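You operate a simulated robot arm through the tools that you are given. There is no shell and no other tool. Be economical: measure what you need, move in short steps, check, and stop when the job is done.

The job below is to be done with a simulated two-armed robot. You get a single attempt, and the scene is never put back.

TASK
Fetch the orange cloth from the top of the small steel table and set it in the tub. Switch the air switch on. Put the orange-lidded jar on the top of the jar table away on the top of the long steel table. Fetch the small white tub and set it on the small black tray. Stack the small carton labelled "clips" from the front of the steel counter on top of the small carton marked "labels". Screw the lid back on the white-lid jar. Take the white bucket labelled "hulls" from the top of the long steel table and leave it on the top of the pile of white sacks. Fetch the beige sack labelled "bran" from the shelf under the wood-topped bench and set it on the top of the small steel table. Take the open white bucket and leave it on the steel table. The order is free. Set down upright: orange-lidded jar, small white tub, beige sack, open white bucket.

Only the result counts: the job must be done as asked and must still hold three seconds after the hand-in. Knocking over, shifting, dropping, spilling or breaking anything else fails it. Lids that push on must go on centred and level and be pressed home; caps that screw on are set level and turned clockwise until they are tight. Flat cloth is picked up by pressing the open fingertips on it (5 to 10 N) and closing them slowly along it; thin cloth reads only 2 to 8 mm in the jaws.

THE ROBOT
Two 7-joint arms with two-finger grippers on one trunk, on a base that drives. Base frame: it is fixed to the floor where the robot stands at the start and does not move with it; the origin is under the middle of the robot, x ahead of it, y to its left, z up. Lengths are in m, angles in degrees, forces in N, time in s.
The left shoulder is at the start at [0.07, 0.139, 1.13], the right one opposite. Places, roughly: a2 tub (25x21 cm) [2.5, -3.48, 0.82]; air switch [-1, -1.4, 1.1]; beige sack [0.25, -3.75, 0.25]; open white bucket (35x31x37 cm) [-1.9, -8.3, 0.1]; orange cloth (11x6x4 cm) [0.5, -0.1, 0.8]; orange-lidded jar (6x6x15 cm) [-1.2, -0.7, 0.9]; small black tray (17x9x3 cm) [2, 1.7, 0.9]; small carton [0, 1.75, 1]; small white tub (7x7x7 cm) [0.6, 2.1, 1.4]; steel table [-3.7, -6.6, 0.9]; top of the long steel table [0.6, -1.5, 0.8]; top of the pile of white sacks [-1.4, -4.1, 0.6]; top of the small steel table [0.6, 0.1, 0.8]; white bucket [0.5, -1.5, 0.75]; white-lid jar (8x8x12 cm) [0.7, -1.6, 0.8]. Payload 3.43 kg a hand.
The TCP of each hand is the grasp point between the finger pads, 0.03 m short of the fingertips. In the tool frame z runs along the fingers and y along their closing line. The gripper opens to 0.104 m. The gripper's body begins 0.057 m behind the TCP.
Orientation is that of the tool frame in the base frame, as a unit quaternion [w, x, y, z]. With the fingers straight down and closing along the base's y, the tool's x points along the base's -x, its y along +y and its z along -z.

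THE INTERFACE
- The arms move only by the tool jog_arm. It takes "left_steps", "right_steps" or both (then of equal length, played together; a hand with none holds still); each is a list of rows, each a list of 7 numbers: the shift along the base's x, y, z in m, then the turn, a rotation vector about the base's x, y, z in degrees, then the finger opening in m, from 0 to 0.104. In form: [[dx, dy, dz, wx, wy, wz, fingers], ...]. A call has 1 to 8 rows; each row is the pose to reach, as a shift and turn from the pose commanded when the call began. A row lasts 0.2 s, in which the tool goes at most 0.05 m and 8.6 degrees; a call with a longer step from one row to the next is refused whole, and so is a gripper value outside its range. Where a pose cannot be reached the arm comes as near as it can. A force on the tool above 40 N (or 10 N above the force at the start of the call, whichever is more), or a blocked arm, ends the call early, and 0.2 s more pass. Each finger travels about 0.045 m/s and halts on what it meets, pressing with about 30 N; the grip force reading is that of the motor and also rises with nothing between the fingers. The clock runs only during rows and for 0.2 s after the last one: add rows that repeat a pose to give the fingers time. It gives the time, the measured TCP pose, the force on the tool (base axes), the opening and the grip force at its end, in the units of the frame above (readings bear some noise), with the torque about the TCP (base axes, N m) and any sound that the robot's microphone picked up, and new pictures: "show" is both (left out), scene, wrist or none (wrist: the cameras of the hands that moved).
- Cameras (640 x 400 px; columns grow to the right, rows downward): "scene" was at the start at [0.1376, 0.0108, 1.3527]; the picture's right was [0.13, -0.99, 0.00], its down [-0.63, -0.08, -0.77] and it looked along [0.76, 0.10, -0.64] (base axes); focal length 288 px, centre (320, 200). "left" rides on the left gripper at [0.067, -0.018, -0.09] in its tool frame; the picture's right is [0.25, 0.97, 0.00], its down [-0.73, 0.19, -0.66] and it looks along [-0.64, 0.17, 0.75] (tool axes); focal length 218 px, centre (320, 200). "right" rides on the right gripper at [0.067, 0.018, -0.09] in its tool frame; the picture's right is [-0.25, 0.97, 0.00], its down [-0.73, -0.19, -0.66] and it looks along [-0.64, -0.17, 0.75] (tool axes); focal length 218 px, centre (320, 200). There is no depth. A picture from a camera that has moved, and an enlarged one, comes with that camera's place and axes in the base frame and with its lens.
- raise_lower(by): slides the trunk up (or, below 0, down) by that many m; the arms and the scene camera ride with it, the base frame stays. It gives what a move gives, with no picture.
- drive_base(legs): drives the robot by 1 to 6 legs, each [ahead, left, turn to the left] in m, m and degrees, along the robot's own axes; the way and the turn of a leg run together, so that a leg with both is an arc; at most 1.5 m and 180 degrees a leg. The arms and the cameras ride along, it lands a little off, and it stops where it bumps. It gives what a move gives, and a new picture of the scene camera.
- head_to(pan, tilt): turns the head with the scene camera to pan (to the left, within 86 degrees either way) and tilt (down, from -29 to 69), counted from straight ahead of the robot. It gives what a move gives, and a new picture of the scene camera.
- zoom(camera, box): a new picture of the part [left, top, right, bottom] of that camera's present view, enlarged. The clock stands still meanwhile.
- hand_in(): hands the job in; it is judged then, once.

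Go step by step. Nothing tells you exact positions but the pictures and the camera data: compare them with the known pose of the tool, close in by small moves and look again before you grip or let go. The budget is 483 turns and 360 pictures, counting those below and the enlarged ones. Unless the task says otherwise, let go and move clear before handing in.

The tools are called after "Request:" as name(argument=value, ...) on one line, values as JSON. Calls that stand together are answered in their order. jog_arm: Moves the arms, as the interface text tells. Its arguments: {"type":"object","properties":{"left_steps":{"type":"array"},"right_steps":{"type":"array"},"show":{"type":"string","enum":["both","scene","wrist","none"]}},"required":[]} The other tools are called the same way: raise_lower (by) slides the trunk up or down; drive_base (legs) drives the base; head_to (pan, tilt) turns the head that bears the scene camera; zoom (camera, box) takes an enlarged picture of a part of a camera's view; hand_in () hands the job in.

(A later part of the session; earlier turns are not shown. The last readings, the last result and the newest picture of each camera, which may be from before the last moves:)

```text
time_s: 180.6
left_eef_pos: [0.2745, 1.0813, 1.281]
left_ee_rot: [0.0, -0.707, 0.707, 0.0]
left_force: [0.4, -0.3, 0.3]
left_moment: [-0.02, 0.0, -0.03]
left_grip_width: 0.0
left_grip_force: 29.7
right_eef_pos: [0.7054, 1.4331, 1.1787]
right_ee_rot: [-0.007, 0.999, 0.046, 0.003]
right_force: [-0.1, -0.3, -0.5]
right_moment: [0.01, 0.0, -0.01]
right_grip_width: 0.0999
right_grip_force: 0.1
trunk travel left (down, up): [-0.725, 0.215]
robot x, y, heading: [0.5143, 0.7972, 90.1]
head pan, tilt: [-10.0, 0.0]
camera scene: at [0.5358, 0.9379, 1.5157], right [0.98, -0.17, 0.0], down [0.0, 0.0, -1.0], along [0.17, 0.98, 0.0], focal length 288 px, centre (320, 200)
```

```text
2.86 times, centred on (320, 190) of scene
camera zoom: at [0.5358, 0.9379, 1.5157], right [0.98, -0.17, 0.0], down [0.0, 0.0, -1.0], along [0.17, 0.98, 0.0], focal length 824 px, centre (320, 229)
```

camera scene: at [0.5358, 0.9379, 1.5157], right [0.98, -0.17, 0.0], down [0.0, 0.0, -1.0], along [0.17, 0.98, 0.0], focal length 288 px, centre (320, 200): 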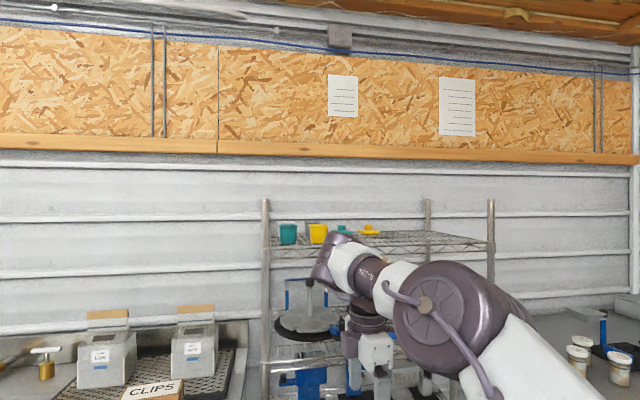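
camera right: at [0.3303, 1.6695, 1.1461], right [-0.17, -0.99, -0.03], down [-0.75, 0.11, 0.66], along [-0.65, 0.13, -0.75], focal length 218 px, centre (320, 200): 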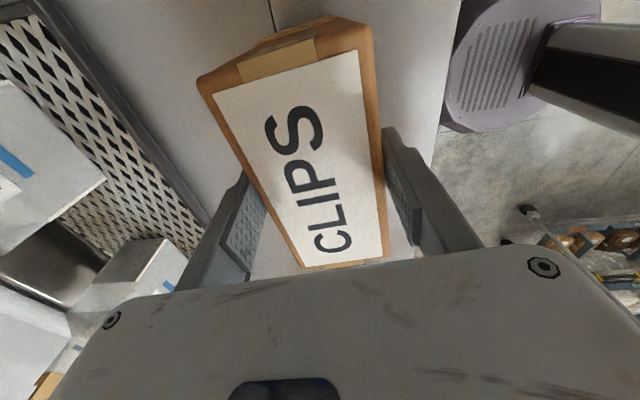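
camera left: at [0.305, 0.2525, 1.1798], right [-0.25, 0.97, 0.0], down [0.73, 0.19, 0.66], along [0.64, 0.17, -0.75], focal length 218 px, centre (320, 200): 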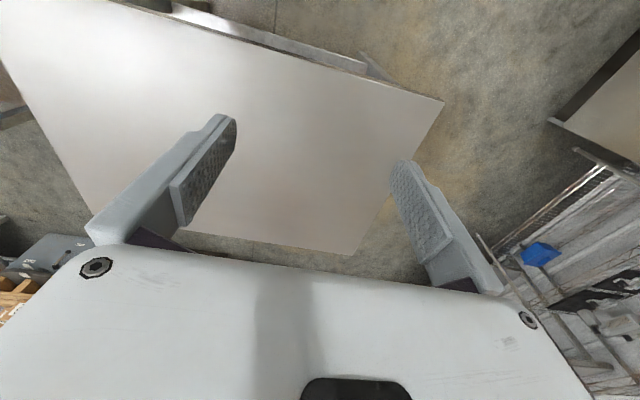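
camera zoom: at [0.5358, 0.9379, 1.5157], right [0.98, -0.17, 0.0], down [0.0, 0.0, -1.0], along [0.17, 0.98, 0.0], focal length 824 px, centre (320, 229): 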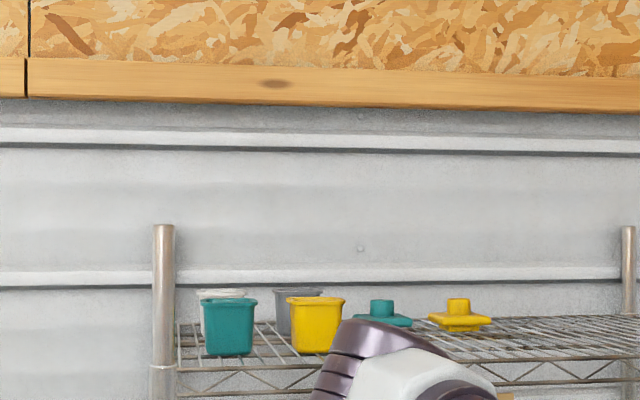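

The white tub stands behind the teal one on the rack's top shelf, near [0.60, 2.13] with its rim at z≈1.42. I'll take it from above with the left hand, so first I draw the right hand back and raise the trunk.

Request:
jog_arm(right_steps=[[0.01, -0.048, 0, 0, 0, 0, 0.08], [0.02, -0.096, 0, 0, 0, 0, 0.06], [0.03, -0.144, 0, 0, 0, 0, 0.04], [0.04, -0.19, 0, 0, 0, 0, 0.02], [0.05, -0.238, 0, 0, 0, 0, 0], [0.06, -0.286, 0, 0, 0, 0, 0], [0.07, -0.33, 0, 0, 0, 0, 0], [0.08, -0.37, 0, 0, 0, 0, 0]], left_steps=[[0, 0, 0, 0, 0, 0, 0.05], [0, 0, 0, 0, 0, 0, 0.1], [0, 0, 0, 0, 0, 0, 0.1], [0, 0, 0, 0, 0, 0, 0.1], [0, 0, 0, 0, 0, 0, 0.1], [0, 0, 0, 0, 0, 0, 0.1], [0, 0, 0, 0, 0, 0, 0.1], [0, 0, 0, 0, 0, 0, 0.1]], show="none")

Request:
raise_lower(by=0.2)

Request:
drive_base(legs=[[0, -0.31, 0]])

Request:
head_to(pan=15, tilt=15)

```text
time_s: 182.4
left_eef_pos: [0.2741, 1.0829, 1.2813]
left_ee_rot: [0.0, -0.707, 0.707, -0.001]
left_force: [0.1, 0.8, -0.3]
left_moment: [0.03, -0.01, -0.01]
left_grip_width: 0.1001
left_grip_force: 0.0
right_eef_pos: [0.7751, 1.1027, 1.1773]
right_ee_rot: [-0.007, 0.999, 0.045, 0.002]
right_force: [-0.6, 0.5, 0.1]
right_moment: [-0.01, 0.0, 0.0]
right_grip_width: 0.0
right_grip_force: 29.6
right hand out of reach, approached as far as the arm can: row 8
trunk travel left (down, up): [-0.725, 0.215]
robot x, y, heading: [0.52, 0.8016, 89.9]
head pan, tilt: [-10.0, 0.0]
```

```text
time_s: 184.6
left_eef_pos: [0.2737, 1.0817, 1.4807]
left_ee_rot: [0.0, 0.708, -0.706, 0.001]
left_force: [-0.8, 0.4, -0.7]
left_moment: [0.02, -0.02, -0.03]
left_grip_width: 0.1001
left_grip_force: 0.1
right_eef_pos: [0.7768, 1.1034, 1.3784]
right_ee_rot: [-0.007, 0.999, 0.046, 0.003]
right_force: [-0.2, -0.9, -0.4]
right_moment: [0.02, -0.04, -0.05]
right_grip_width: 0.0
right_grip_force: 30.2
trunk travel left (down, up): [-0.925, 0.015]
robot x, y, heading: [0.5177, 0.8007, 90.1]
head pan, tilt: [-10.0, 0.0]
```

```text
time_s: 186.7
left_eef_pos: [0.5806, 1.0818, 1.4809]
left_ee_rot: [-0.002, 0.709, -0.705, 0.002]
left_force: [-0.8, -1.3, 0.2]
left_moment: [0.01, -0.05, -0.01]
left_grip_width: 0.0999
left_grip_force: 0.0
right_eef_pos: [1.0803, 1.1054, 1.3785]
right_ee_rot: [-0.008, 0.999, 0.048, 0.002]
right_force: [0.8, -0.3, 0.4]
right_moment: [-0.01, -0.02, -0.02]
right_grip_width: 0.0
right_grip_force: 30.7
trunk travel left (down, up): [-0.925, 0.015]
robot x, y, heading: [0.8305, 0.8042, 90.2]
head pan, tilt: [-10.0, 0.0]
camera scene: at [0.8412, 0.9388, 1.7158], right [0.99, -0.17, 0.0], down [0.0, 0.0, -1.0], along [0.17, 0.99, 0.0], focal length 288 px, centre (320, 200)
```

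scene: 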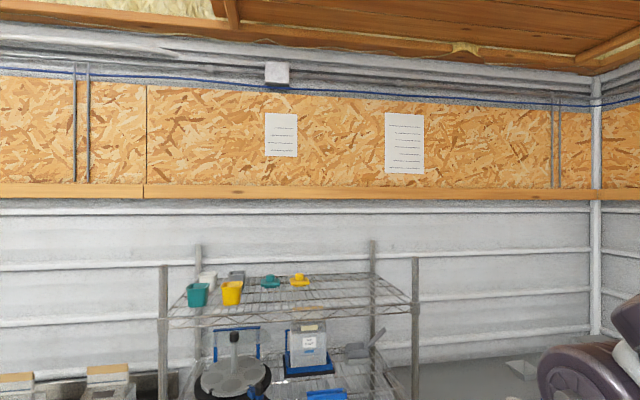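

```text
time_s: 187.5
left_eef_pos: [0.5842, 1.0829, 1.4807]
left_ee_rot: [-0.001, 0.709, -0.706, 0.001]
left_force: [0.7, 0.3, 0.0]
left_moment: [0.01, 0.02, -0.01]
left_grip_width: 0.1003
left_grip_force: 0.1
right_eef_pos: [1.0849, 1.105, 1.3777]
right_ee_rot: [-0.009, 0.999, 0.048, 0.001]
right_force: [0.3, 0.6, 0.4]
right_moment: [0.0, 0.03, -0.02]
right_grip_width: 0.0001
right_grip_force: 30.0
trunk travel left (down, up): [-0.925, 0.015]
robot x, y, heading: [0.8268, 0.8008, 90.3]
head pan, tilt: [15.0, 15.0]
camera scene: at [0.8066, 0.9402, 1.6917], right [0.96, 0.26, 0.0], down [0.07, -0.25, -0.97], along [-0.25, 0.93, -0.26], focal length 288 px, centre (320, 200)
```

scene: 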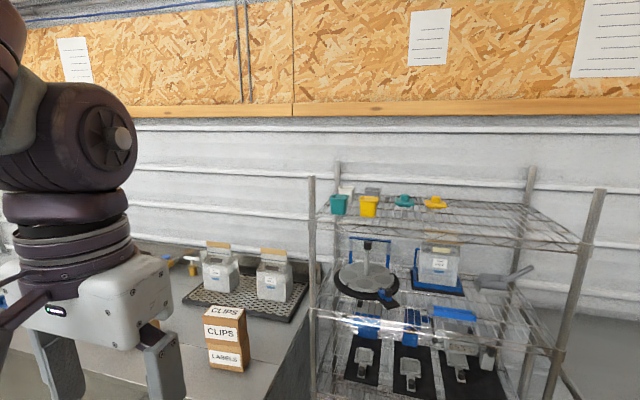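

Request:
zoom(camera="scene", box=[300, 160, 460, 250])

```text
4.00 times, centred on (380, 205) of scene
camera zoom: at [0.8066, 0.9402, 1.6917], right [0.96, 0.26, 0.0], down [0.07, -0.25, -0.97], along [-0.25, 0.93, -0.26], focal length 1154 px, centre (80, 180)
```

zoom: 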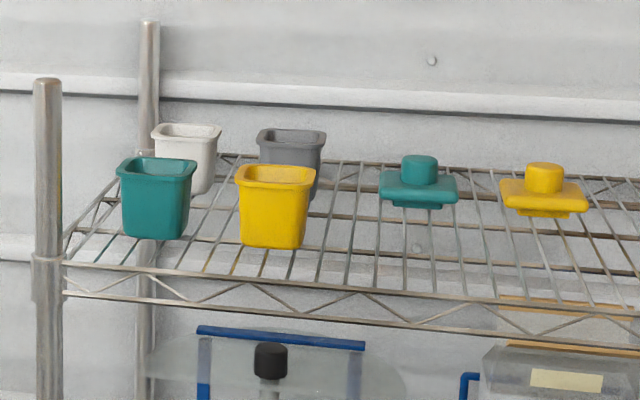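

I place the white tub at about [0.603, 2.125] with rim z 1.425. I drive in and look with the left wrist camera.

Request:
drive_base(legs=[[0.7, 0, 0]])

Request:
jog_arm(left_steps=[[0.025, 0.04, 0.02, 0, 0, 0, 0.1], [0.035, 0.08, 0.03, 0, 0, 0, 0.1], [0.035, 0.12, 0.03, 0, 0, 0, 0.1], [0.03, 0.16, 0.03, 0, 0, 0, 0.1], [0.025, 0.2, 0.03, 0, 0, 0, 0.1], [0.02, 0.24, 0.03, 0, 0, 0, 0.1]], show="both")

```text
time_s: 191.4
left_eef_pos: [0.5804, 1.78, 1.4821]
left_ee_rot: [-0.002, 0.709, -0.705, 0.0]
left_force: [0.7, -0.8, -0.2]
left_moment: [-0.02, 0.02, -0.01]
left_grip_width: 0.0999
left_grip_force: 0.1
right_eef_pos: [1.0799, 1.8051, 1.3777]
right_ee_rot: [-0.009, 0.999, 0.049, 0.002]
right_force: [-0.2, 0.5, 0.0]
right_moment: [-0.04, 0.0, 0.0]
right_grip_width: 0.0002
right_grip_force: 30.3
trunk travel left (down, up): [-0.925, 0.015]
robot x, y, heading: [0.8258, 1.5007, 90.2]
head pan, tilt: [15.0, 15.0]
camera scene: at [0.8014, 1.6383, 1.6918], right [0.96, 0.27, 0.0], down [0.07, -0.25, -0.97], along [-0.26, 0.93, -0.26], focal length 288 px, centre (320, 200)
```

scene: 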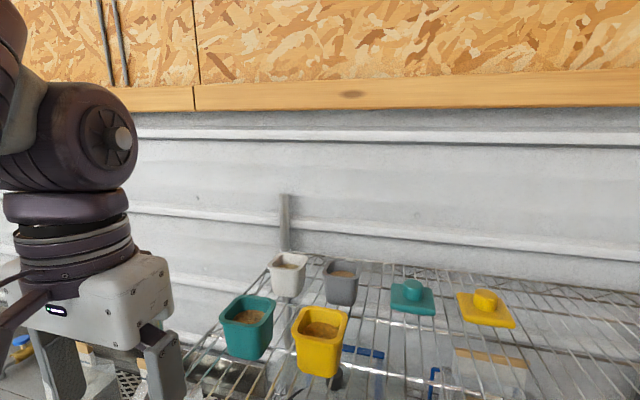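

```text
refused: row 1 steps farther than a row can; nothing moved
```

Request:
jog_arm(left_steps=[[0.025, 0.03, 0.02, 0, 0, 0, 0.1], [0.035, 0.07, 0.03, 0, 0, 0, 0.1], [0.035, 0.11, 0.03, 0, 0, 0, 0.1], [0.03, 0.15, 0.03, 0, 0, 0, 0.1], [0.025, 0.19, 0.03, 0, 0, 0, 0.1], [0.02, 0.23, 0.03, 0, 0, 0, 0.1]], show="both")

```text
time_s: 192.8
left_eef_pos: [0.6029, 2.0159, 1.5092]
left_ee_rot: [0.0, 0.709, -0.705, -0.001]
left_force: [-0.5, 0.5, 0.9]
left_moment: [-0.04, 0.04, 0.03]
left_grip_width: 0.1003
left_grip_force: 0.1
right_eef_pos: [1.0812, 1.8096, 1.3773]
right_ee_rot: [-0.006, 0.999, 0.049, 0.001]
right_force: [1.2, 0.4, 0.0]
right_moment: [-0.05, -0.04, -0.02]
right_grip_width: 0.0001
right_grip_force: 29.5
trunk travel left (down, up): [-0.925, 0.015]
robot x, y, heading: [0.827, 1.4989, 90.5]
head pan, tilt: [15.0, 15.0]
camera scene: at [0.8038, 1.6444, 1.6913], right [0.96, 0.27, 0.0], down [0.07, -0.25, -0.97], along [-0.26, 0.93, -0.26], focal length 288 px, centre (320, 200)
camera left: at [0.6202, 1.9475, 1.5998], right [-0.97, -0.26, 0.0], down [-0.19, 0.73, 0.66], along [-0.17, 0.64, -0.75], focal length 218 px, centre (320, 200)
```

scene: 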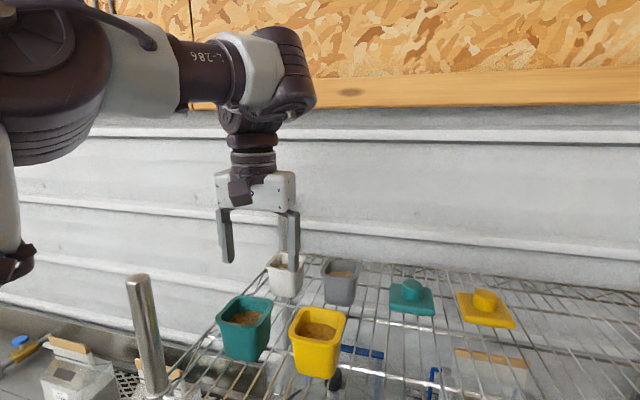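
left: 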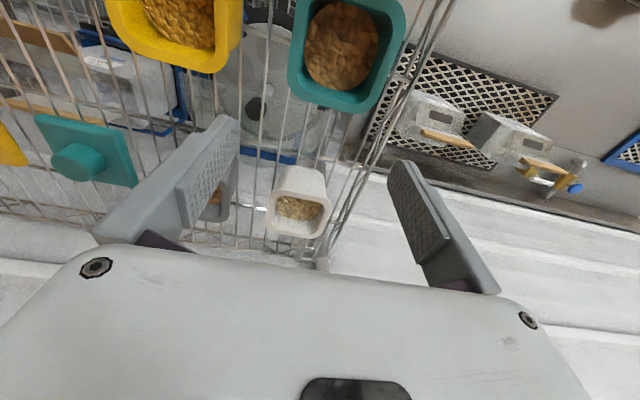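

Request:
jog_arm(left_steps=[[0, 0.04, 0, 0, 0, 0, 0.1], [-0.001, 0.08, -0.005, 0, 0, 0, 0.1], [-0.001, 0.097, -0.03, 0, 0, 0, 0.1]], show="both")

```text
time_s: 193.6
left_eef_pos: [0.601, 2.0714, 1.4629]
left_ee_rot: [-0.001, 0.71, -0.704, 0.0]
left_force: [0.0, 0.5, -0.1]
left_moment: [-0.03, -0.02, 0.01]
left_grip_width: 0.1
left_grip_force: 0.0
left hand out of reach, approached as far as the arm can: row 1, 2, 3
right_eef_pos: [1.0802, 1.8087, 1.3777]
right_ee_rot: [-0.007, 0.999, 0.049, 0.002]
right_force: [-0.9, -0.1, 0.0]
right_moment: [-0.04, 0.0, -0.04]
right_grip_width: 0.0
right_grip_force: 30.3
trunk travel left (down, up): [-0.925, 0.015]
robot x, y, heading: [0.8251, 1.5018, 90.6]
head pan, tilt: [15.0, 15.0]
camera scene: at [0.8009, 1.6424, 1.6915], right [0.96, 0.27, 0.0], down [0.07, -0.25, -0.97], along [-0.26, 0.93, -0.26], focal length 288 px, centre (320, 200)
camera left: at [0.62, 2.0019, 1.5514], right [-0.97, -0.26, 0.0], down [-0.2, 0.73, 0.66], along [-0.17, 0.64, -0.75], focal length 218 px, centre (320, 200)
```

scene: 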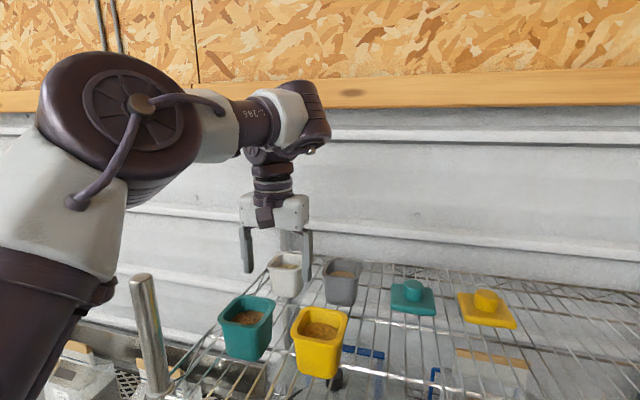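
left: 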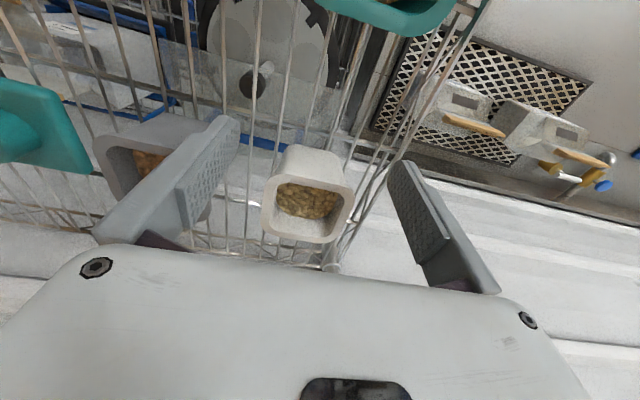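

I need about 4 cm more. I nudge the base forward and narrow the fingers slightly.

Request:
drive_base(legs=[[0.035, 0, 0]])

Request:
jog_arm(left_steps=[[0, 0.01, 0, 0, 0, 0, 0.09], [0, 0.01, -0.015, 0, 0, 0, 0.09], [0, 0.01, -0.03, 0, 0, 0, 0.09]], show="both")

```text
time_s: 194.4
left_eef_pos: [0.6021, 2.0931, 1.4682]
left_ee_rot: [-0.005, 0.71, -0.704, -0.003]
left_force: [0.4, -0.9, -1.0]
left_moment: [0.08, -0.02, -0.02]
left_grip_width: 0.1
left_grip_force: 0.0
right_eef_pos: [1.0792, 1.8324, 1.3806]
right_ee_rot: [-0.013, 0.999, 0.048, 0.002]
right_force: [0.3, -0.2, -0.5]
right_moment: [0.08, -0.02, -0.02]
right_grip_width: 0.0002
right_grip_force: 30.5
trunk travel left (down, up): [-0.925, 0.015]
robot x, y, heading: [0.8239, 1.5346, 90.1]
head pan, tilt: [15.0, 15.0]
camera scene: at [0.801, 1.6634, 1.6927], right [0.96, 0.27, 0.0], down [0.07, -0.24, -0.97], along [-0.26, 0.93, -0.25], focal length 288 px, centre (320, 200)
```

scene: 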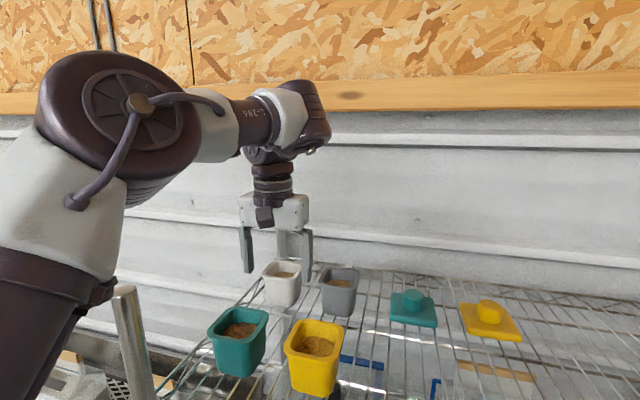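

```text
time_s: 195.2
left_eef_pos: [0.6012, 2.1125, 1.4351]
left_ee_rot: [-0.004, 0.709, -0.705, -0.002]
left_force: [0.0, -0.2, -0.1]
left_moment: [0.02, -0.02, -0.04]
left_grip_width: 0.09
left_grip_force: 0.0
left hand out of reach, approached as far as the arm can: row 1
right_eef_pos: [1.0791, 1.8386, 1.3792]
right_ee_rot: [-0.009, 0.999, 0.049, 0.002]
right_force: [-0.5, 0.0, -0.2]
right_moment: [-0.02, -0.01, 0.04]
right_grip_width: 0.0
right_grip_force: 29.8
trunk travel left (down, up): [-0.925, 0.015]
robot x, y, heading: [0.8213, 1.5314, 90.6]
head pan, tilt: [15.0, 15.0]
camera scene: at [0.7999, 1.6727, 1.6919], right [0.96, 0.27, 0.0], down [0.07, -0.25, -0.97], along [-0.26, 0.93, -0.26], focal length 288 px, centre (320, 200)
camera left: at [0.6195, 2.0424, 1.5238], right [-0.97, -0.26, 0.0], down [-0.2, 0.72, 0.66], along [-0.17, 0.64, -0.75], focal length 218 px, centre (320, 200)
```

scene: 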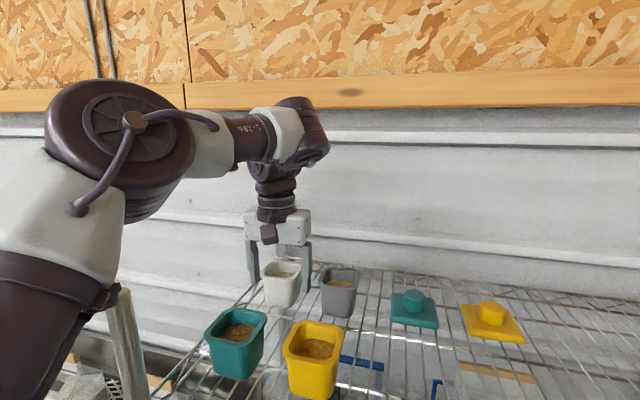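
left: 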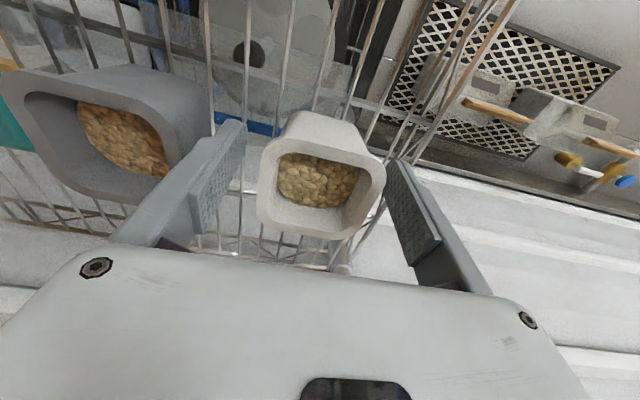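

The tub is centred between the fingers. I lower and grip.

Request:
jog_arm(left_steps=[[0, 0.002, -0.015, 0, 0, 0, 0.09], [0, 0.002, -0.03, 0, 0, 0, 0.09], [0, 0.002, -0.034, 0, 0, 0, 0.09], [0, 0.002, -0.034, 0, 0, 0, 0.07], [0, 0.002, -0.034, 0, 0, 0, 0.055], [0, 0.002, -0.034, 0, 0, 0, 0.04], [0, 0.002, -0.034, 0, 0, 0, 0.04]], show="both")

```text
time_s: 196.8
left_eef_pos: [0.6015, 2.1156, 1.3986]
left_ee_rot: [-0.002, 0.71, -0.705, -0.001]
left_force: [0.3, 0.1, -0.4]
left_moment: [0.01, 0.0, -0.02]
left_grip_width: 0.0606
left_grip_force: 29.8
right_eef_pos: [1.08, 1.8409, 1.3789]
right_ee_rot: [-0.008, 0.999, 0.049, 0.002]
right_force: [0.4, 0.3, -0.4]
right_moment: [0.01, 0.01, 0.0]
right_grip_width: 0.0
right_grip_force: 29.6
trunk travel left (down, up): [-0.925, 0.015]
robot x, y, heading: [0.8226, 1.536, 90.3]
head pan, tilt: [15.0, 15.0]
camera scene: at [0.8015, 1.6759, 1.6915], right [0.96, 0.27, 0.0], down [0.07, -0.25, -0.97], along [-0.26, 0.93, -0.26], focal length 288 px, centre (320, 200)
camera left: at [0.6204, 2.0474, 1.488], right [-0.97, -0.26, 0.0], down [-0.2, 0.72, 0.66], along [-0.17, 0.64, -0.75], focal length 218 px, centre (320, 200)
```

scene: 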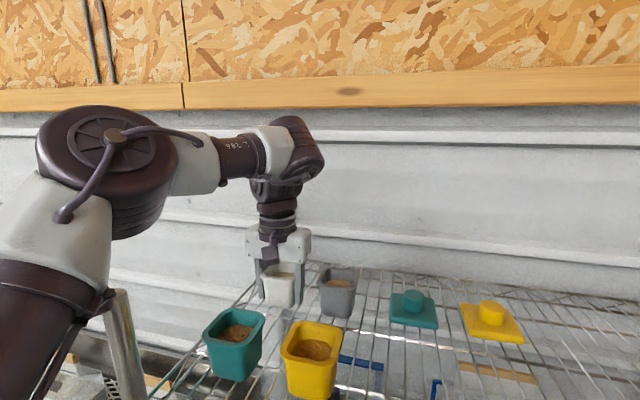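
left: 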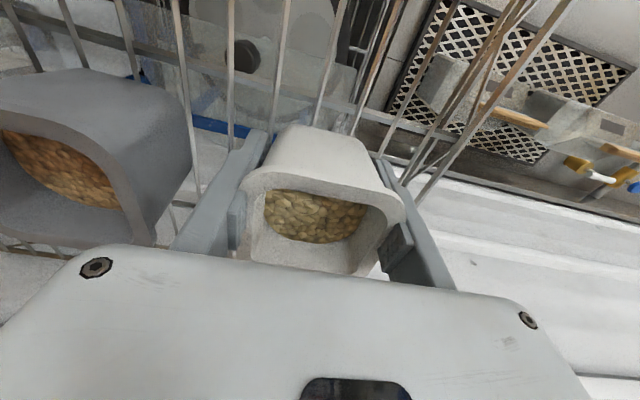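

Gripped at 61 mm. I lift with a slight pull back, staying clear of the teal tub.

Request:
jog_arm(left_steps=[[0, 0, 0.03, 0, 0, 0, 0.04], [0, -0.01, 0.06, 0, 0, 0, 0.04], [0, -0.025, 0.09, 0, 0, 0, 0.04], [0, -0.04, 0.12, 0, 0, 0, 0.04], [0.01, -0.07, 0.14, 0, 0, 0, 0.04], [0.02, -0.11, 0.14, 0, 0, 0, 0.04], [0.03, -0.15, 0.14, 0, 0, 0, 0.04]], show="both")

```text
time_s: 198.4
left_eef_pos: [0.6288, 1.965, 1.5391]
left_ee_rot: [-0.002, 0.709, -0.705, 0.0]
left_force: [0.4, -0.4, -1.1]
left_moment: [0.01, -0.01, 0.02]
left_grip_width: 0.0609
left_grip_force: 30.0
left hand out of reach, approached as far as the arm can: row 3, 4, 5
right_eef_pos: [1.0771, 1.8419, 1.3788]
right_ee_rot: [-0.009, 0.999, 0.048, 0.003]
right_force: [-0.7, -0.4, 0.9]
right_moment: [0.04, 0.0, -0.02]
right_grip_width: 0.0
right_grip_force: 29.6
trunk travel left (down, up): [-0.925, 0.015]
robot x, y, heading: [0.8212, 1.5391, 90.6]
head pan, tilt: [15.0, 15.0]
camera scene: at [0.798, 1.6754, 1.6915], right [0.96, 0.27, 0.0], down [0.07, -0.25, -0.97], along [-0.26, 0.93, -0.26], focal length 288 px, centre (320, 200)
camera left: at [0.6474, 1.8958, 1.6281], right [-0.97, -0.26, -0.01], down [-0.2, 0.72, 0.66], along [-0.17, 0.64, -0.75], focal length 218 px, centre (320, 200)
```

scene: 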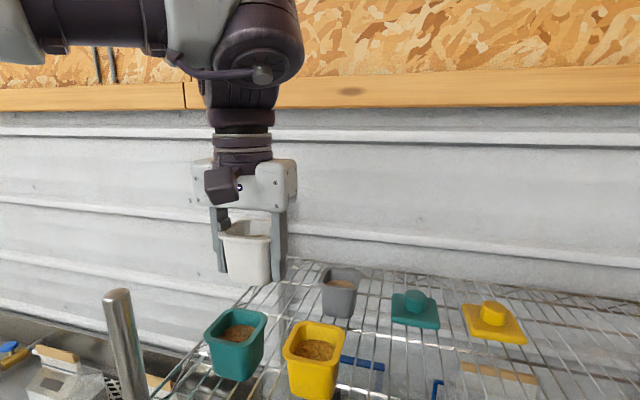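
left: 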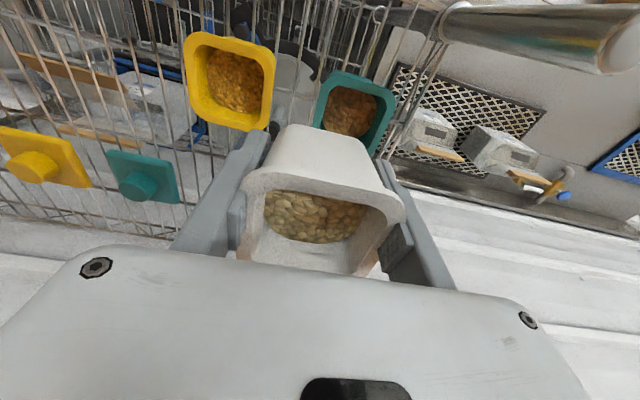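

The tub is held and its contents are fine. I back out and go to the bench with the small black tray.

Request:
drive_base(legs=[[-0.65, 0, 0], [0, -1.4, 0]])

Request:
head_to(pan=0, tilt=40)

```text
time_s: 208.4
left_eef_pos: [1.9917, 1.3205, 1.5352]
left_ee_rot: [-0.012, 0.71, -0.704, 0.007]
left_force: [0.6, -1.0, -1.2]
left_moment: [0.0, -0.01, 0.01]
left_grip_width: 0.0609
left_grip_force: 30.2
right_eef_pos: [2.4421, 1.1994, 1.3855]
right_ee_rot: [-0.008, 0.998, 0.053, 0.018]
right_force: [0.0, 0.0, 0.6]
right_moment: [0.04, -0.01, 0.02]
right_grip_width: 0.0
right_grip_force: 29.8
trunk travel left (down, up): [-0.925, 0.015]
robot x, y, heading: [2.2194, 0.8922, 90.5]
head pan, tilt: [15.0, 15.0]
stopped in leg 2: the robot was blocked; the commanded pose is now the measured one
camera scene: at [2.1578, 1.0309, 1.6912], right [0.96, 0.27, 0.02], down [0.09, -0.25, -0.96], along [-0.25, 0.93, -0.26], focal length 288 px, centre (320, 200)
```

scene: 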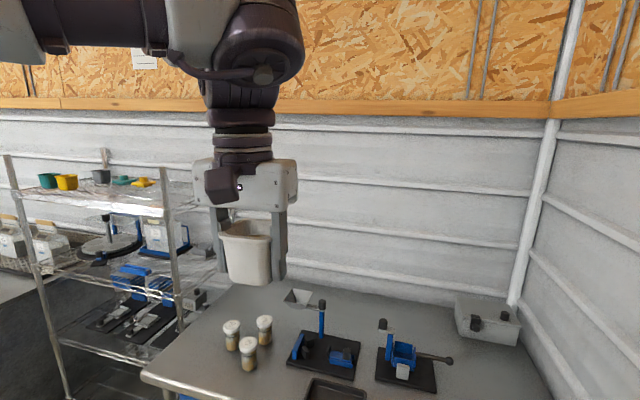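

```text
time_s: 209.3
left_eef_pos: [1.9919, 1.3234, 1.5343]
left_ee_rot: [-0.013, 0.709, -0.705, 0.008]
left_force: [-0.5, 0.1, -1.2]
left_moment: [-0.01, 0.06, 0.02]
left_grip_width: 0.0608
left_grip_force: 30.2
right_eef_pos: [2.4424, 1.2, 1.3857]
right_ee_rot: [-0.008, 0.999, 0.05, 0.019]
right_force: [0.7, 0.1, -0.5]
right_moment: [-0.02, 0.03, 0.06]
right_grip_width: 0.0
right_grip_force: 30.0
trunk travel left (down, up): [-0.925, 0.015]
robot x, y, heading: [2.2217, 0.8991, 90.4]
head pan, tilt: [0.0, 40.0]
camera scene: at [2.182, 1.0287, 1.6517], right [1.0, 0.01, 0.03], down [0.03, -0.64, -0.77], along [0.01, 0.77, -0.64], focal length 288 px, centre (320, 200)
```

scene: 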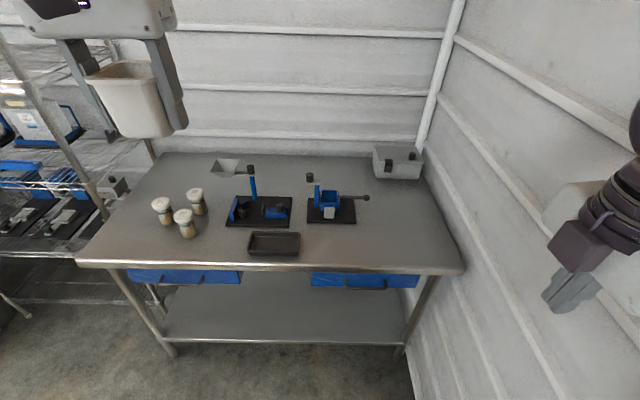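

The right elbow may be against the wall, so I shift left a bit and check.

Request:
drive_base(legs=[[0, 0.07, 0]])

Request:
head_to(pan=-75, tilt=35)

```text
time_s: 210.3
left_eef_pos: [1.9675, 1.323, 1.5413]
left_ee_rot: [-0.001, 0.709, -0.706, -0.002]
left_force: [0.6, -0.5, -0.8]
left_moment: [0.0, 0.03, -0.02]
left_grip_width: 0.0607
left_grip_force: 29.9
right_eef_pos: [2.4119, 1.2004, 1.3776]
right_ee_rot: [-0.007, 0.999, 0.049, 0.001]
right_force: [0.8, 0.3, -0.2]
right_moment: [0.02, 0.05, -0.01]
right_grip_width: 0.0002
right_grip_force: 29.7
trunk travel left (down, up): [-0.925, 0.015]
robot x, y, heading: [2.152, 0.8956, 90.4]
head pan, tilt: [0.0, 40.0]
camera scene: at [2.16, 1.0289, 1.6521], right [1.0, 0.01, 0.0], down [0.0, -0.64, -0.77], along [-0.01, 0.77, -0.64], focal length 288 px, centre (320, 200)
```

scene: 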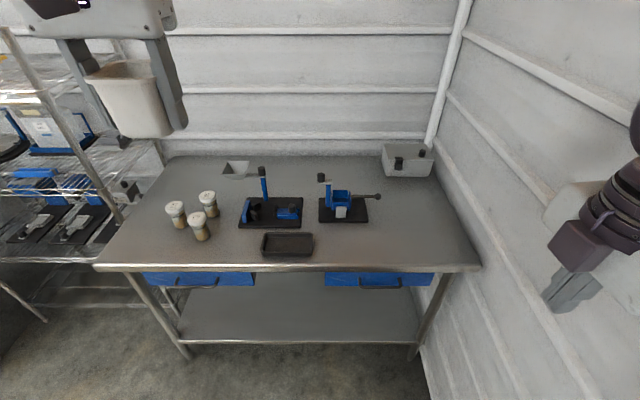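

```text
time_s: 211.8
left_eef_pos: [1.9629, 1.3242, 1.5395]
left_ee_rot: [-0.001, 0.709, -0.705, -0.002]
left_force: [0.5, -0.4, -1.1]
left_moment: [0.03, 0.0, -0.01]
left_grip_width: 0.0609
left_grip_force: 29.9
right_eef_pos: [2.41, 1.2013, 1.3783]
right_ee_rot: [-0.006, 0.999, 0.05, 0.002]
right_force: [0.3, -0.3, -0.4]
right_moment: [0.03, -0.01, -0.01]
right_grip_width: 0.0
right_grip_force: 30.3
trunk travel left (down, up): [-0.925, 0.015]
robot x, y, heading: [2.1549, 0.895, 90.3]
head pan, tilt: [-75.0, 35.0]
camera scene: at [2.2417, 0.9685, 1.6595], right [0.27, -0.96, 0.0], down [-0.55, -0.15, -0.82], along [0.79, 0.22, -0.57], focal length 288 px, centre (320, 200)
```

scene: 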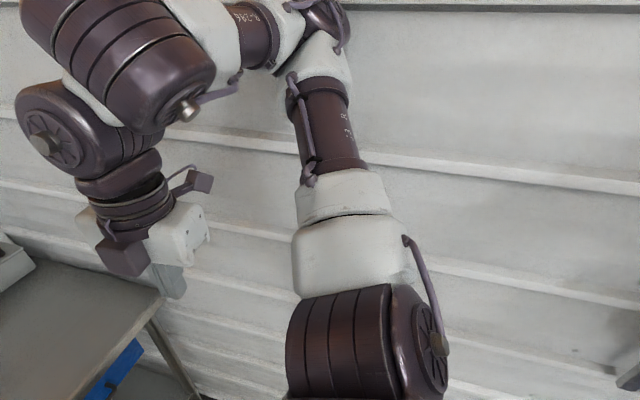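

Level again. The tray is near [2.035, 1.695], with the bench top at about 0.88. I drive in and lower the trunk.

Request:
drive_base(legs=[[0.2, 0.04, 0]])

Request:
raise_lower(by=-0.35)

Request:
head_to(pan=10, tilt=45)

```text
time_s: 213.4
left_eef_pos: [1.922, 1.5193, 1.5407]
left_ee_rot: [-0.003, 0.709, -0.705, -0.002]
left_force: [0.5, -0.4, -1.3]
left_moment: [0.05, 0.02, -0.03]
left_grip_width: 0.0608
left_grip_force: 29.9
right_eef_pos: [2.3677, 1.3977, 1.3793]
right_ee_rot: [-0.01, 0.999, 0.051, 0.003]
right_force: [-0.6, -0.8, 0.0]
right_moment: [0.04, 0.0, 0.01]
right_grip_width: 0.0002
right_grip_force: 30.5
trunk travel left (down, up): [-0.925, 0.015]
robot x, y, heading: [2.1115, 1.097, 90.4]
head pan, tilt: [-75.0, 35.0]
camera scene: at [2.1999, 1.1627, 1.6599], right [0.27, -0.96, 0.0], down [-0.55, -0.15, -0.82], along [0.79, 0.22, -0.57], focal length 288 px, centre (320, 200)
```

scene: 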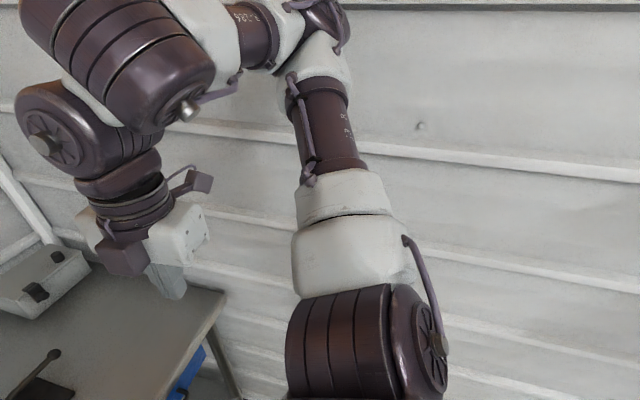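

```text
time_s: 216.9
left_eef_pos: [1.9196, 1.525, 1.19]
left_ee_rot: [-0.003, 0.709, -0.705, -0.001]
left_force: [1.0, 0.0, -1.0]
left_moment: [0.0, 0.01, 0.0]
left_grip_width: 0.0607
left_grip_force: 30.1
right_eef_pos: [2.3668, 1.4015, 1.0288]
right_ee_rot: [-0.008, 0.999, 0.05, 0.003]
right_force: [-0.1, -0.9, 0.1]
right_moment: [0.01, -0.02, -0.04]
right_grip_width: 0.0
right_grip_force: 29.9
trunk travel left (down, up): [-0.575, 0.365]
robot x, y, heading: [2.1084, 1.0979, 90.5]
head pan, tilt: [-75.0, 35.0]
```

```text
time_s: 218.4
left_eef_pos: [1.9198, 1.5256, 1.1888]
left_ee_rot: [-0.002, 0.709, -0.705, -0.001]
left_force: [-0.6, -0.8, -1.2]
left_moment: [0.02, -0.01, -0.01]
left_grip_width: 0.0607
left_grip_force: 30.2
right_eef_pos: [2.3664, 1.4013, 1.0285]
right_ee_rot: [-0.009, 0.999, 0.049, 0.003]
right_force: [-0.2, 0.2, 0.5]
right_moment: [-0.02, -0.02, 0.04]
right_grip_width: 0.0001
right_grip_force: 30.2
trunk travel left (down, up): [-0.575, 0.365]
robot x, y, heading: [2.111, 1.0947, 90.4]
head pan, tilt: [10.0, 45.0]
camera scene: at [2.099, 1.2257, 1.2948], right [0.98, 0.18, 0.0], down [0.13, -0.7, -0.71], along [-0.13, 0.7, -0.71], focal length 288 px, centre (320, 200)
```

scene: 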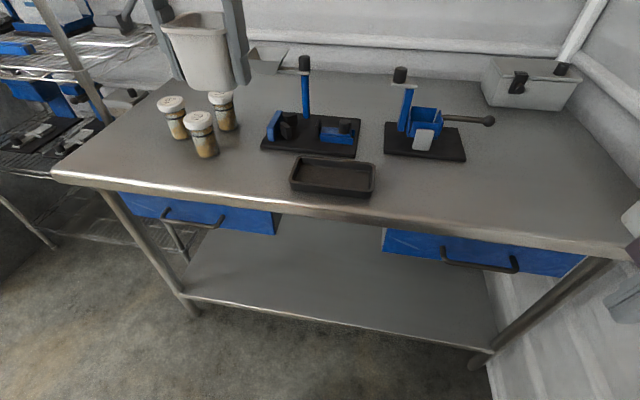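

Request:
jog_arm(left_steps=[[0.025, 0.035, 0, 0, 0, 0, 0.04], [0.05, 0.07, 0, 0, 0, 0, 0.04], [0.075, 0.105, 0, 0, 0, 0, 0.04], [0.1, 0.14, -0.01, 0, 0, 0, 0.04], [0.119, 0.172, -0.03, 0, 0, 0, 0.04], [0.119, 0.173, -0.07, 0, 0, 0, 0.04], [0.119, 0.173, -0.11, 0, 0, 0, 0.04]], show="both")

```text
time_s: 220.1
left_eef_pos: [2.0445, 1.6909, 1.0769]
left_ee_rot: [-0.003, 0.709, -0.705, 0.0]
left_force: [0.5, 0.0, -1.5]
left_moment: [-0.02, -0.04, 0.01]
left_grip_width: 0.0608
left_grip_force: 29.6
left hand out of reach, approached as far as the arm can: row 3, 4, 5, 6, 7
right_eef_pos: [2.366, 1.4045, 1.0268]
right_ee_rot: [-0.006, 0.999, 0.049, 0.003]
right_force: [-0.4, 1.0, 0.2]
right_moment: [-0.03, -0.01, 0.05]
right_grip_width: 0.0
right_grip_force: 30.2
trunk travel left (down, up): [-0.575, 0.365]
robot x, y, heading: [2.1095, 1.0961, 90.8]
head pan, tilt: [10.0, 45.0]
camera scene: at [2.0986, 1.2281, 1.2945], right [0.98, 0.18, 0.0], down [0.13, -0.7, -0.71], along [-0.13, 0.69, -0.71], focal length 288 px, centre (320, 200)
camera left: at [2.0625, 1.6227, 1.1674], right [-0.97, -0.26, 0.0], down [-0.2, 0.73, 0.66], along [-0.17, 0.64, -0.75], focal length 218 px, centre (320, 200)
```

scene: 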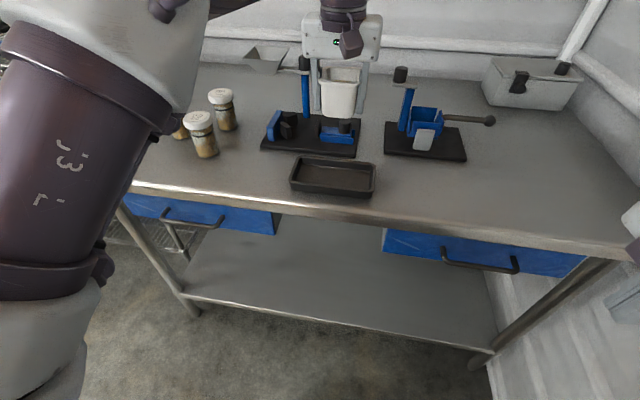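
left: 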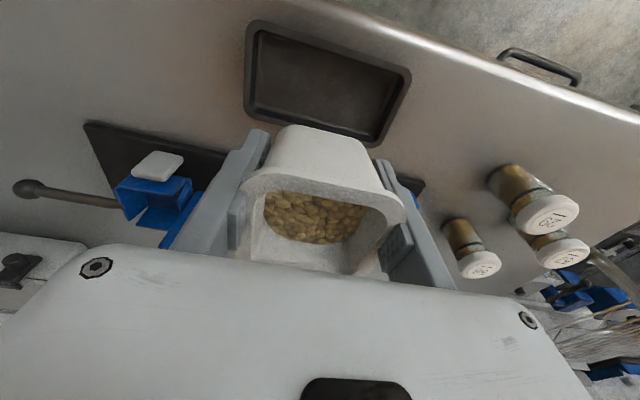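

The tub is directly over the tray. I lower it to just above the floor.

Request:
jog_arm(left_steps=[[-0.002, 0.003, -0.04, 0, 0, 0, 0.04], [-0.002, 0.003, -0.08, 0, 0, 0, 0.04], [-0.002, 0.003, -0.11, 0, 0, 0, 0.04], [-0.002, 0.003, -0.125, 0, 0, 0, 0.04]], show="both")

```text
time_s: 221.1
left_eef_pos: [2.0429, 1.6915, 0.9535]
left_ee_rot: [-0.003, 0.709, -0.705, -0.002]
left_force: [0.4, 0.9, -0.7]
left_moment: [-0.02, -0.01, 0.01]
left_grip_width: 0.0611
left_grip_force: 30.2
right_eef_pos: [2.3661, 1.4035, 1.0279]
right_ee_rot: [-0.008, 0.999, 0.049, 0.003]
right_force: [-0.3, 0.1, -0.1]
right_moment: [-0.01, 0.0, 0.0]
right_grip_width: 0.0
right_grip_force: 30.1
trunk travel left (down, up): [-0.575, 0.365]
robot x, y, heading: [2.1122, 1.098, 90.3]
head pan, tilt: [10.0, 45.0]
camera scene: at [2.0987, 1.2268, 1.2947], right [0.98, 0.18, 0.0], down [0.13, -0.7, -0.71], along [-0.13, 0.69, -0.71], focal length 288 px, centre (320, 200)
camera left: at [2.0612, 1.6244, 1.0426], right [-0.97, -0.26, 0.0], down [-0.2, 0.73, 0.66], along [-0.17, 0.64, -0.75], focal length 218 px, centre (320, 200)
```

scene: 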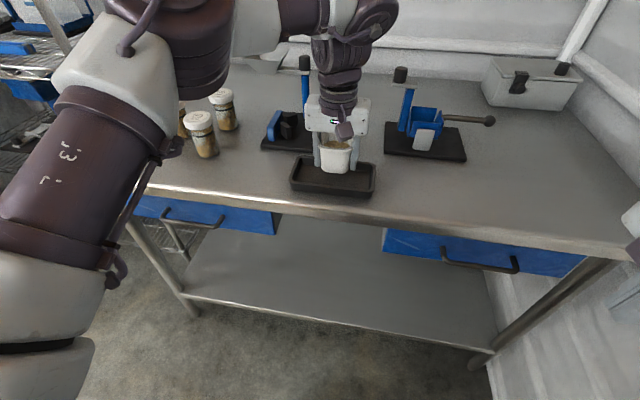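
left: 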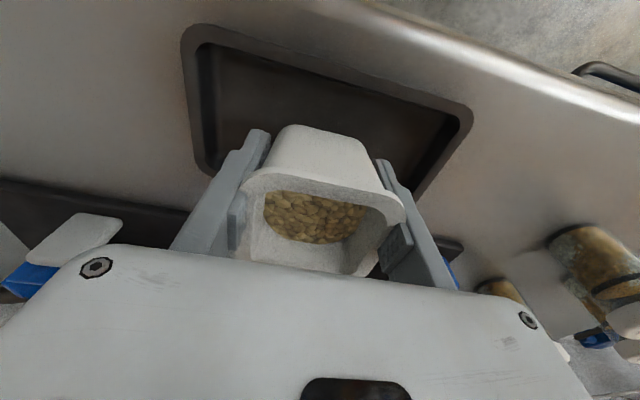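

Request:
jog_arm(left_steps=[[0, 0.003, -0.01, 0, 0, 0, 0.04], [0, 0.004, -0.018, 0, 0, 0, 0.04], [0, 0.004, -0.023, 0, 0, 0, 0.04]], show="none")

Request:
zoom(camera="scene", box=[260, 90, 420, 220])

```text
time_s: 221.8
left_eef_pos: [2.0431, 1.6949, 0.9303]
left_ee_rot: [-0.004, 0.709, -0.705, -0.003]
left_force: [3.1, -2.8, 16.1]
left_moment: [0.66, 0.27, -0.08]
left_grip_width: 0.0614
left_grip_force: 30.4
right_eef_pos: [2.3666, 1.4002, 1.0281]
right_ee_rot: [-0.009, 0.999, 0.049, 0.003]
right_force: [0.4, -0.1, -0.1]
right_moment: [-0.02, 0.02, 0.0]
right_grip_width: 0.0
right_grip_force: 29.3
trunk travel left (down, up): [-0.575, 0.365]
robot x, y, heading: [2.1102, 1.0957, 90.6]
head pan, tilt: [10.0, 45.0]
```

```text
3.08 times, centred on (340, 155) of scene
camera zoom: at [2.0992, 1.2235, 1.2951], right [0.98, 0.18, 0.0], down [0.13, -0.69, -0.71], along [-0.13, 0.7, -0.71], focal length 888 px, centre (258, 338)
```

zoom: 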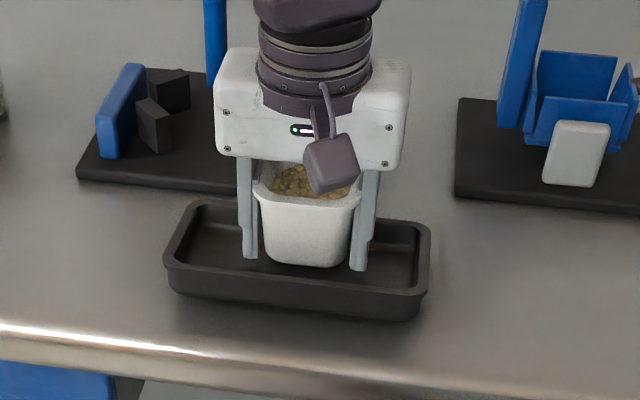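

Contact came at the tub's rear edge, so it is sitting slightly too far back. I lift a little, shift 12 mm toward me and set it down again.

Request:
jog_arm(left_steps=[[0, 0, 0.015, 0, 0, 0, 0.04], [0, -0.008, 0.018, 0, 0, 0, 0.04], [0, -0.014, 0.018, 0, 0, 0, 0.04], [0, -0.014, 0.005, 0, 0, 0, 0.04], [0, -0.014, -0.003, 0, 0, 0, 0.04]], show="none")

Request:
zoom(camera="scene", box=[260, 90, 420, 220])

```text
time_s: 223.1
left_eef_pos: [2.0432, 1.6824, 0.9266]
left_ee_rot: [-0.002, 0.709, -0.705, -0.002]
left_force: [0.2, 0.4, -0.8]
left_moment: [-0.01, 0.0, 0.02]
left_grip_width: 0.0606
left_grip_force: 30.0
right_eef_pos: [2.3664, 1.4029, 1.0298]
right_ee_rot: [-0.007, 0.999, 0.05, 0.004]
right_force: [-0.2, -0.3, 0.4]
right_moment: [-0.01, 0.01, 0.02]
right_grip_width: 0.0
right_grip_force: 29.8
trunk travel left (down, up): [-0.575, 0.365]
robot x, y, heading: [2.11, 1.0938, 90.7]
head pan, tilt: [10.0, 45.0]
```

```text
3.08 times, centred on (340, 155) of scene
camera zoom: at [2.0988, 1.2258, 1.2948], right [0.98, 0.18, 0.0], down [0.13, -0.7, -0.71], along [-0.13, 0.7, -0.71], focal length 888 px, centre (258, 338)
```

zoom: 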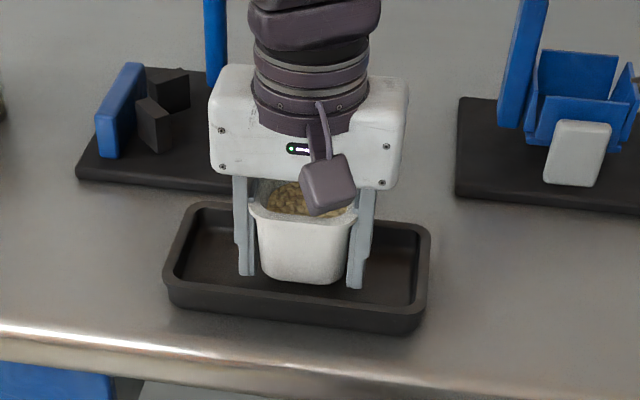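

Request:
jog_arm(left_steps=[[0, 0, -0.006, 0, 0, 0, 0.04], [0, 0, -0.012, 0, 0, 0, 0.04]], show="none")

```text
time_s: 223.7
left_eef_pos: [2.0438, 1.6823, 0.9182]
left_ee_rot: [-0.005, 0.71, -0.705, -0.003]
left_force: [-1.2, 3.5, 14.6]
left_moment: [-0.1, 0.43, -0.19]
left_grip_width: 0.061
left_grip_force: 30.6
right_eef_pos: [2.3662, 1.4004, 1.0297]
right_ee_rot: [-0.008, 0.999, 0.05, 0.003]
right_force: [0.1, 0.9, 0.0]
right_moment: [0.01, -0.02, 0.0]
right_grip_width: 0.0001
right_grip_force: 30.4
trunk travel left (down, up): [-0.575, 0.365]
robot x, y, heading: [2.1136, 1.0939, 90.3]
head pan, tilt: [10.0, 45.0]
```

The tub is now on the tray floor. I release slowly and rise.

Request:
jog_arm(left_steps=[[0, 0, 0.003, 0, 0, 0, 0.055], [0, 0, 0.003, 0, 0, 0, 0.065], [0, 0, 0.003, 0, 0, 0, 0.075], [0, 0, 0.003, 0, 0, 0, 0.085], [0, 0, 0.003, 0, 0, 0, 0.088], [0, 0, 0.03, 0, 0, 0, 0.088], [0, 0, 0.07, 0, 0, 0, 0.088], [0, 0, 0.11, 0, 0, 0, 0.088]], show="wrist")

Request:
zoom(camera="scene", box=[260, 90, 420, 220])

```text
time_s: 225.4
left_eef_pos: [2.042, 1.6809, 1.0248]
left_ee_rot: [-0.003, 0.709, -0.705, -0.001]
left_force: [0.6, 1.0, 1.2]
left_moment: [-0.01, 0.01, 0.01]
left_grip_width: 0.0879
left_grip_force: 0.0
right_eef_pos: [2.3667, 1.4012, 1.0289]
right_ee_rot: [-0.008, 0.999, 0.049, 0.004]
right_force: [0.0, -0.2, -0.4]
right_moment: [0.05, 0.03, -0.01]
right_grip_width: 0.0003
right_grip_force: 29.8
trunk travel left (down, up): [-0.575, 0.365]
robot x, y, heading: [2.1097, 1.0977, 90.2]
head pan, tilt: [10.0, 45.0]
camera left: at [2.0615, 1.6123, 1.1146], right [-0.97, -0.26, 0.0], down [-0.2, 0.72, 0.66], along [-0.17, 0.64, -0.75], focal length 218 px, centre (320, 200)
```

left: 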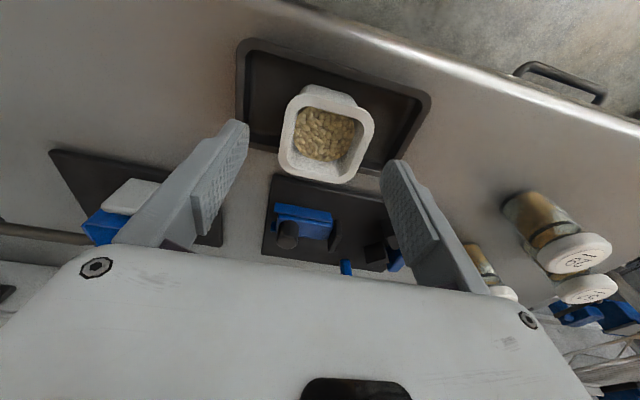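

```text
3.08 times, centred on (340, 155) of scene
camera zoom: at [2.0997, 1.2249, 1.2948], right [0.98, 0.18, 0.0], down [0.13, -0.7, -0.71], along [-0.13, 0.7, -0.71], focal length 888 px, centre (258, 338)
```

zoom: 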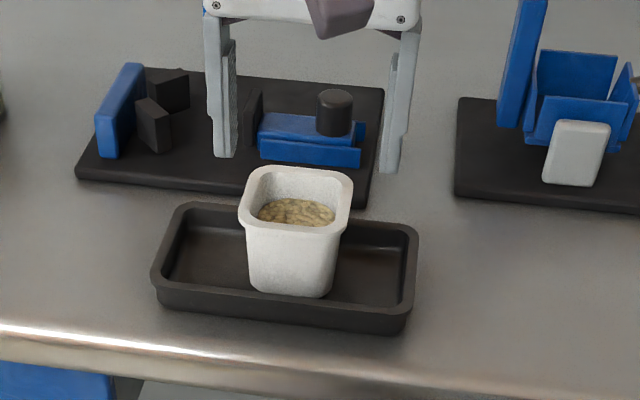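

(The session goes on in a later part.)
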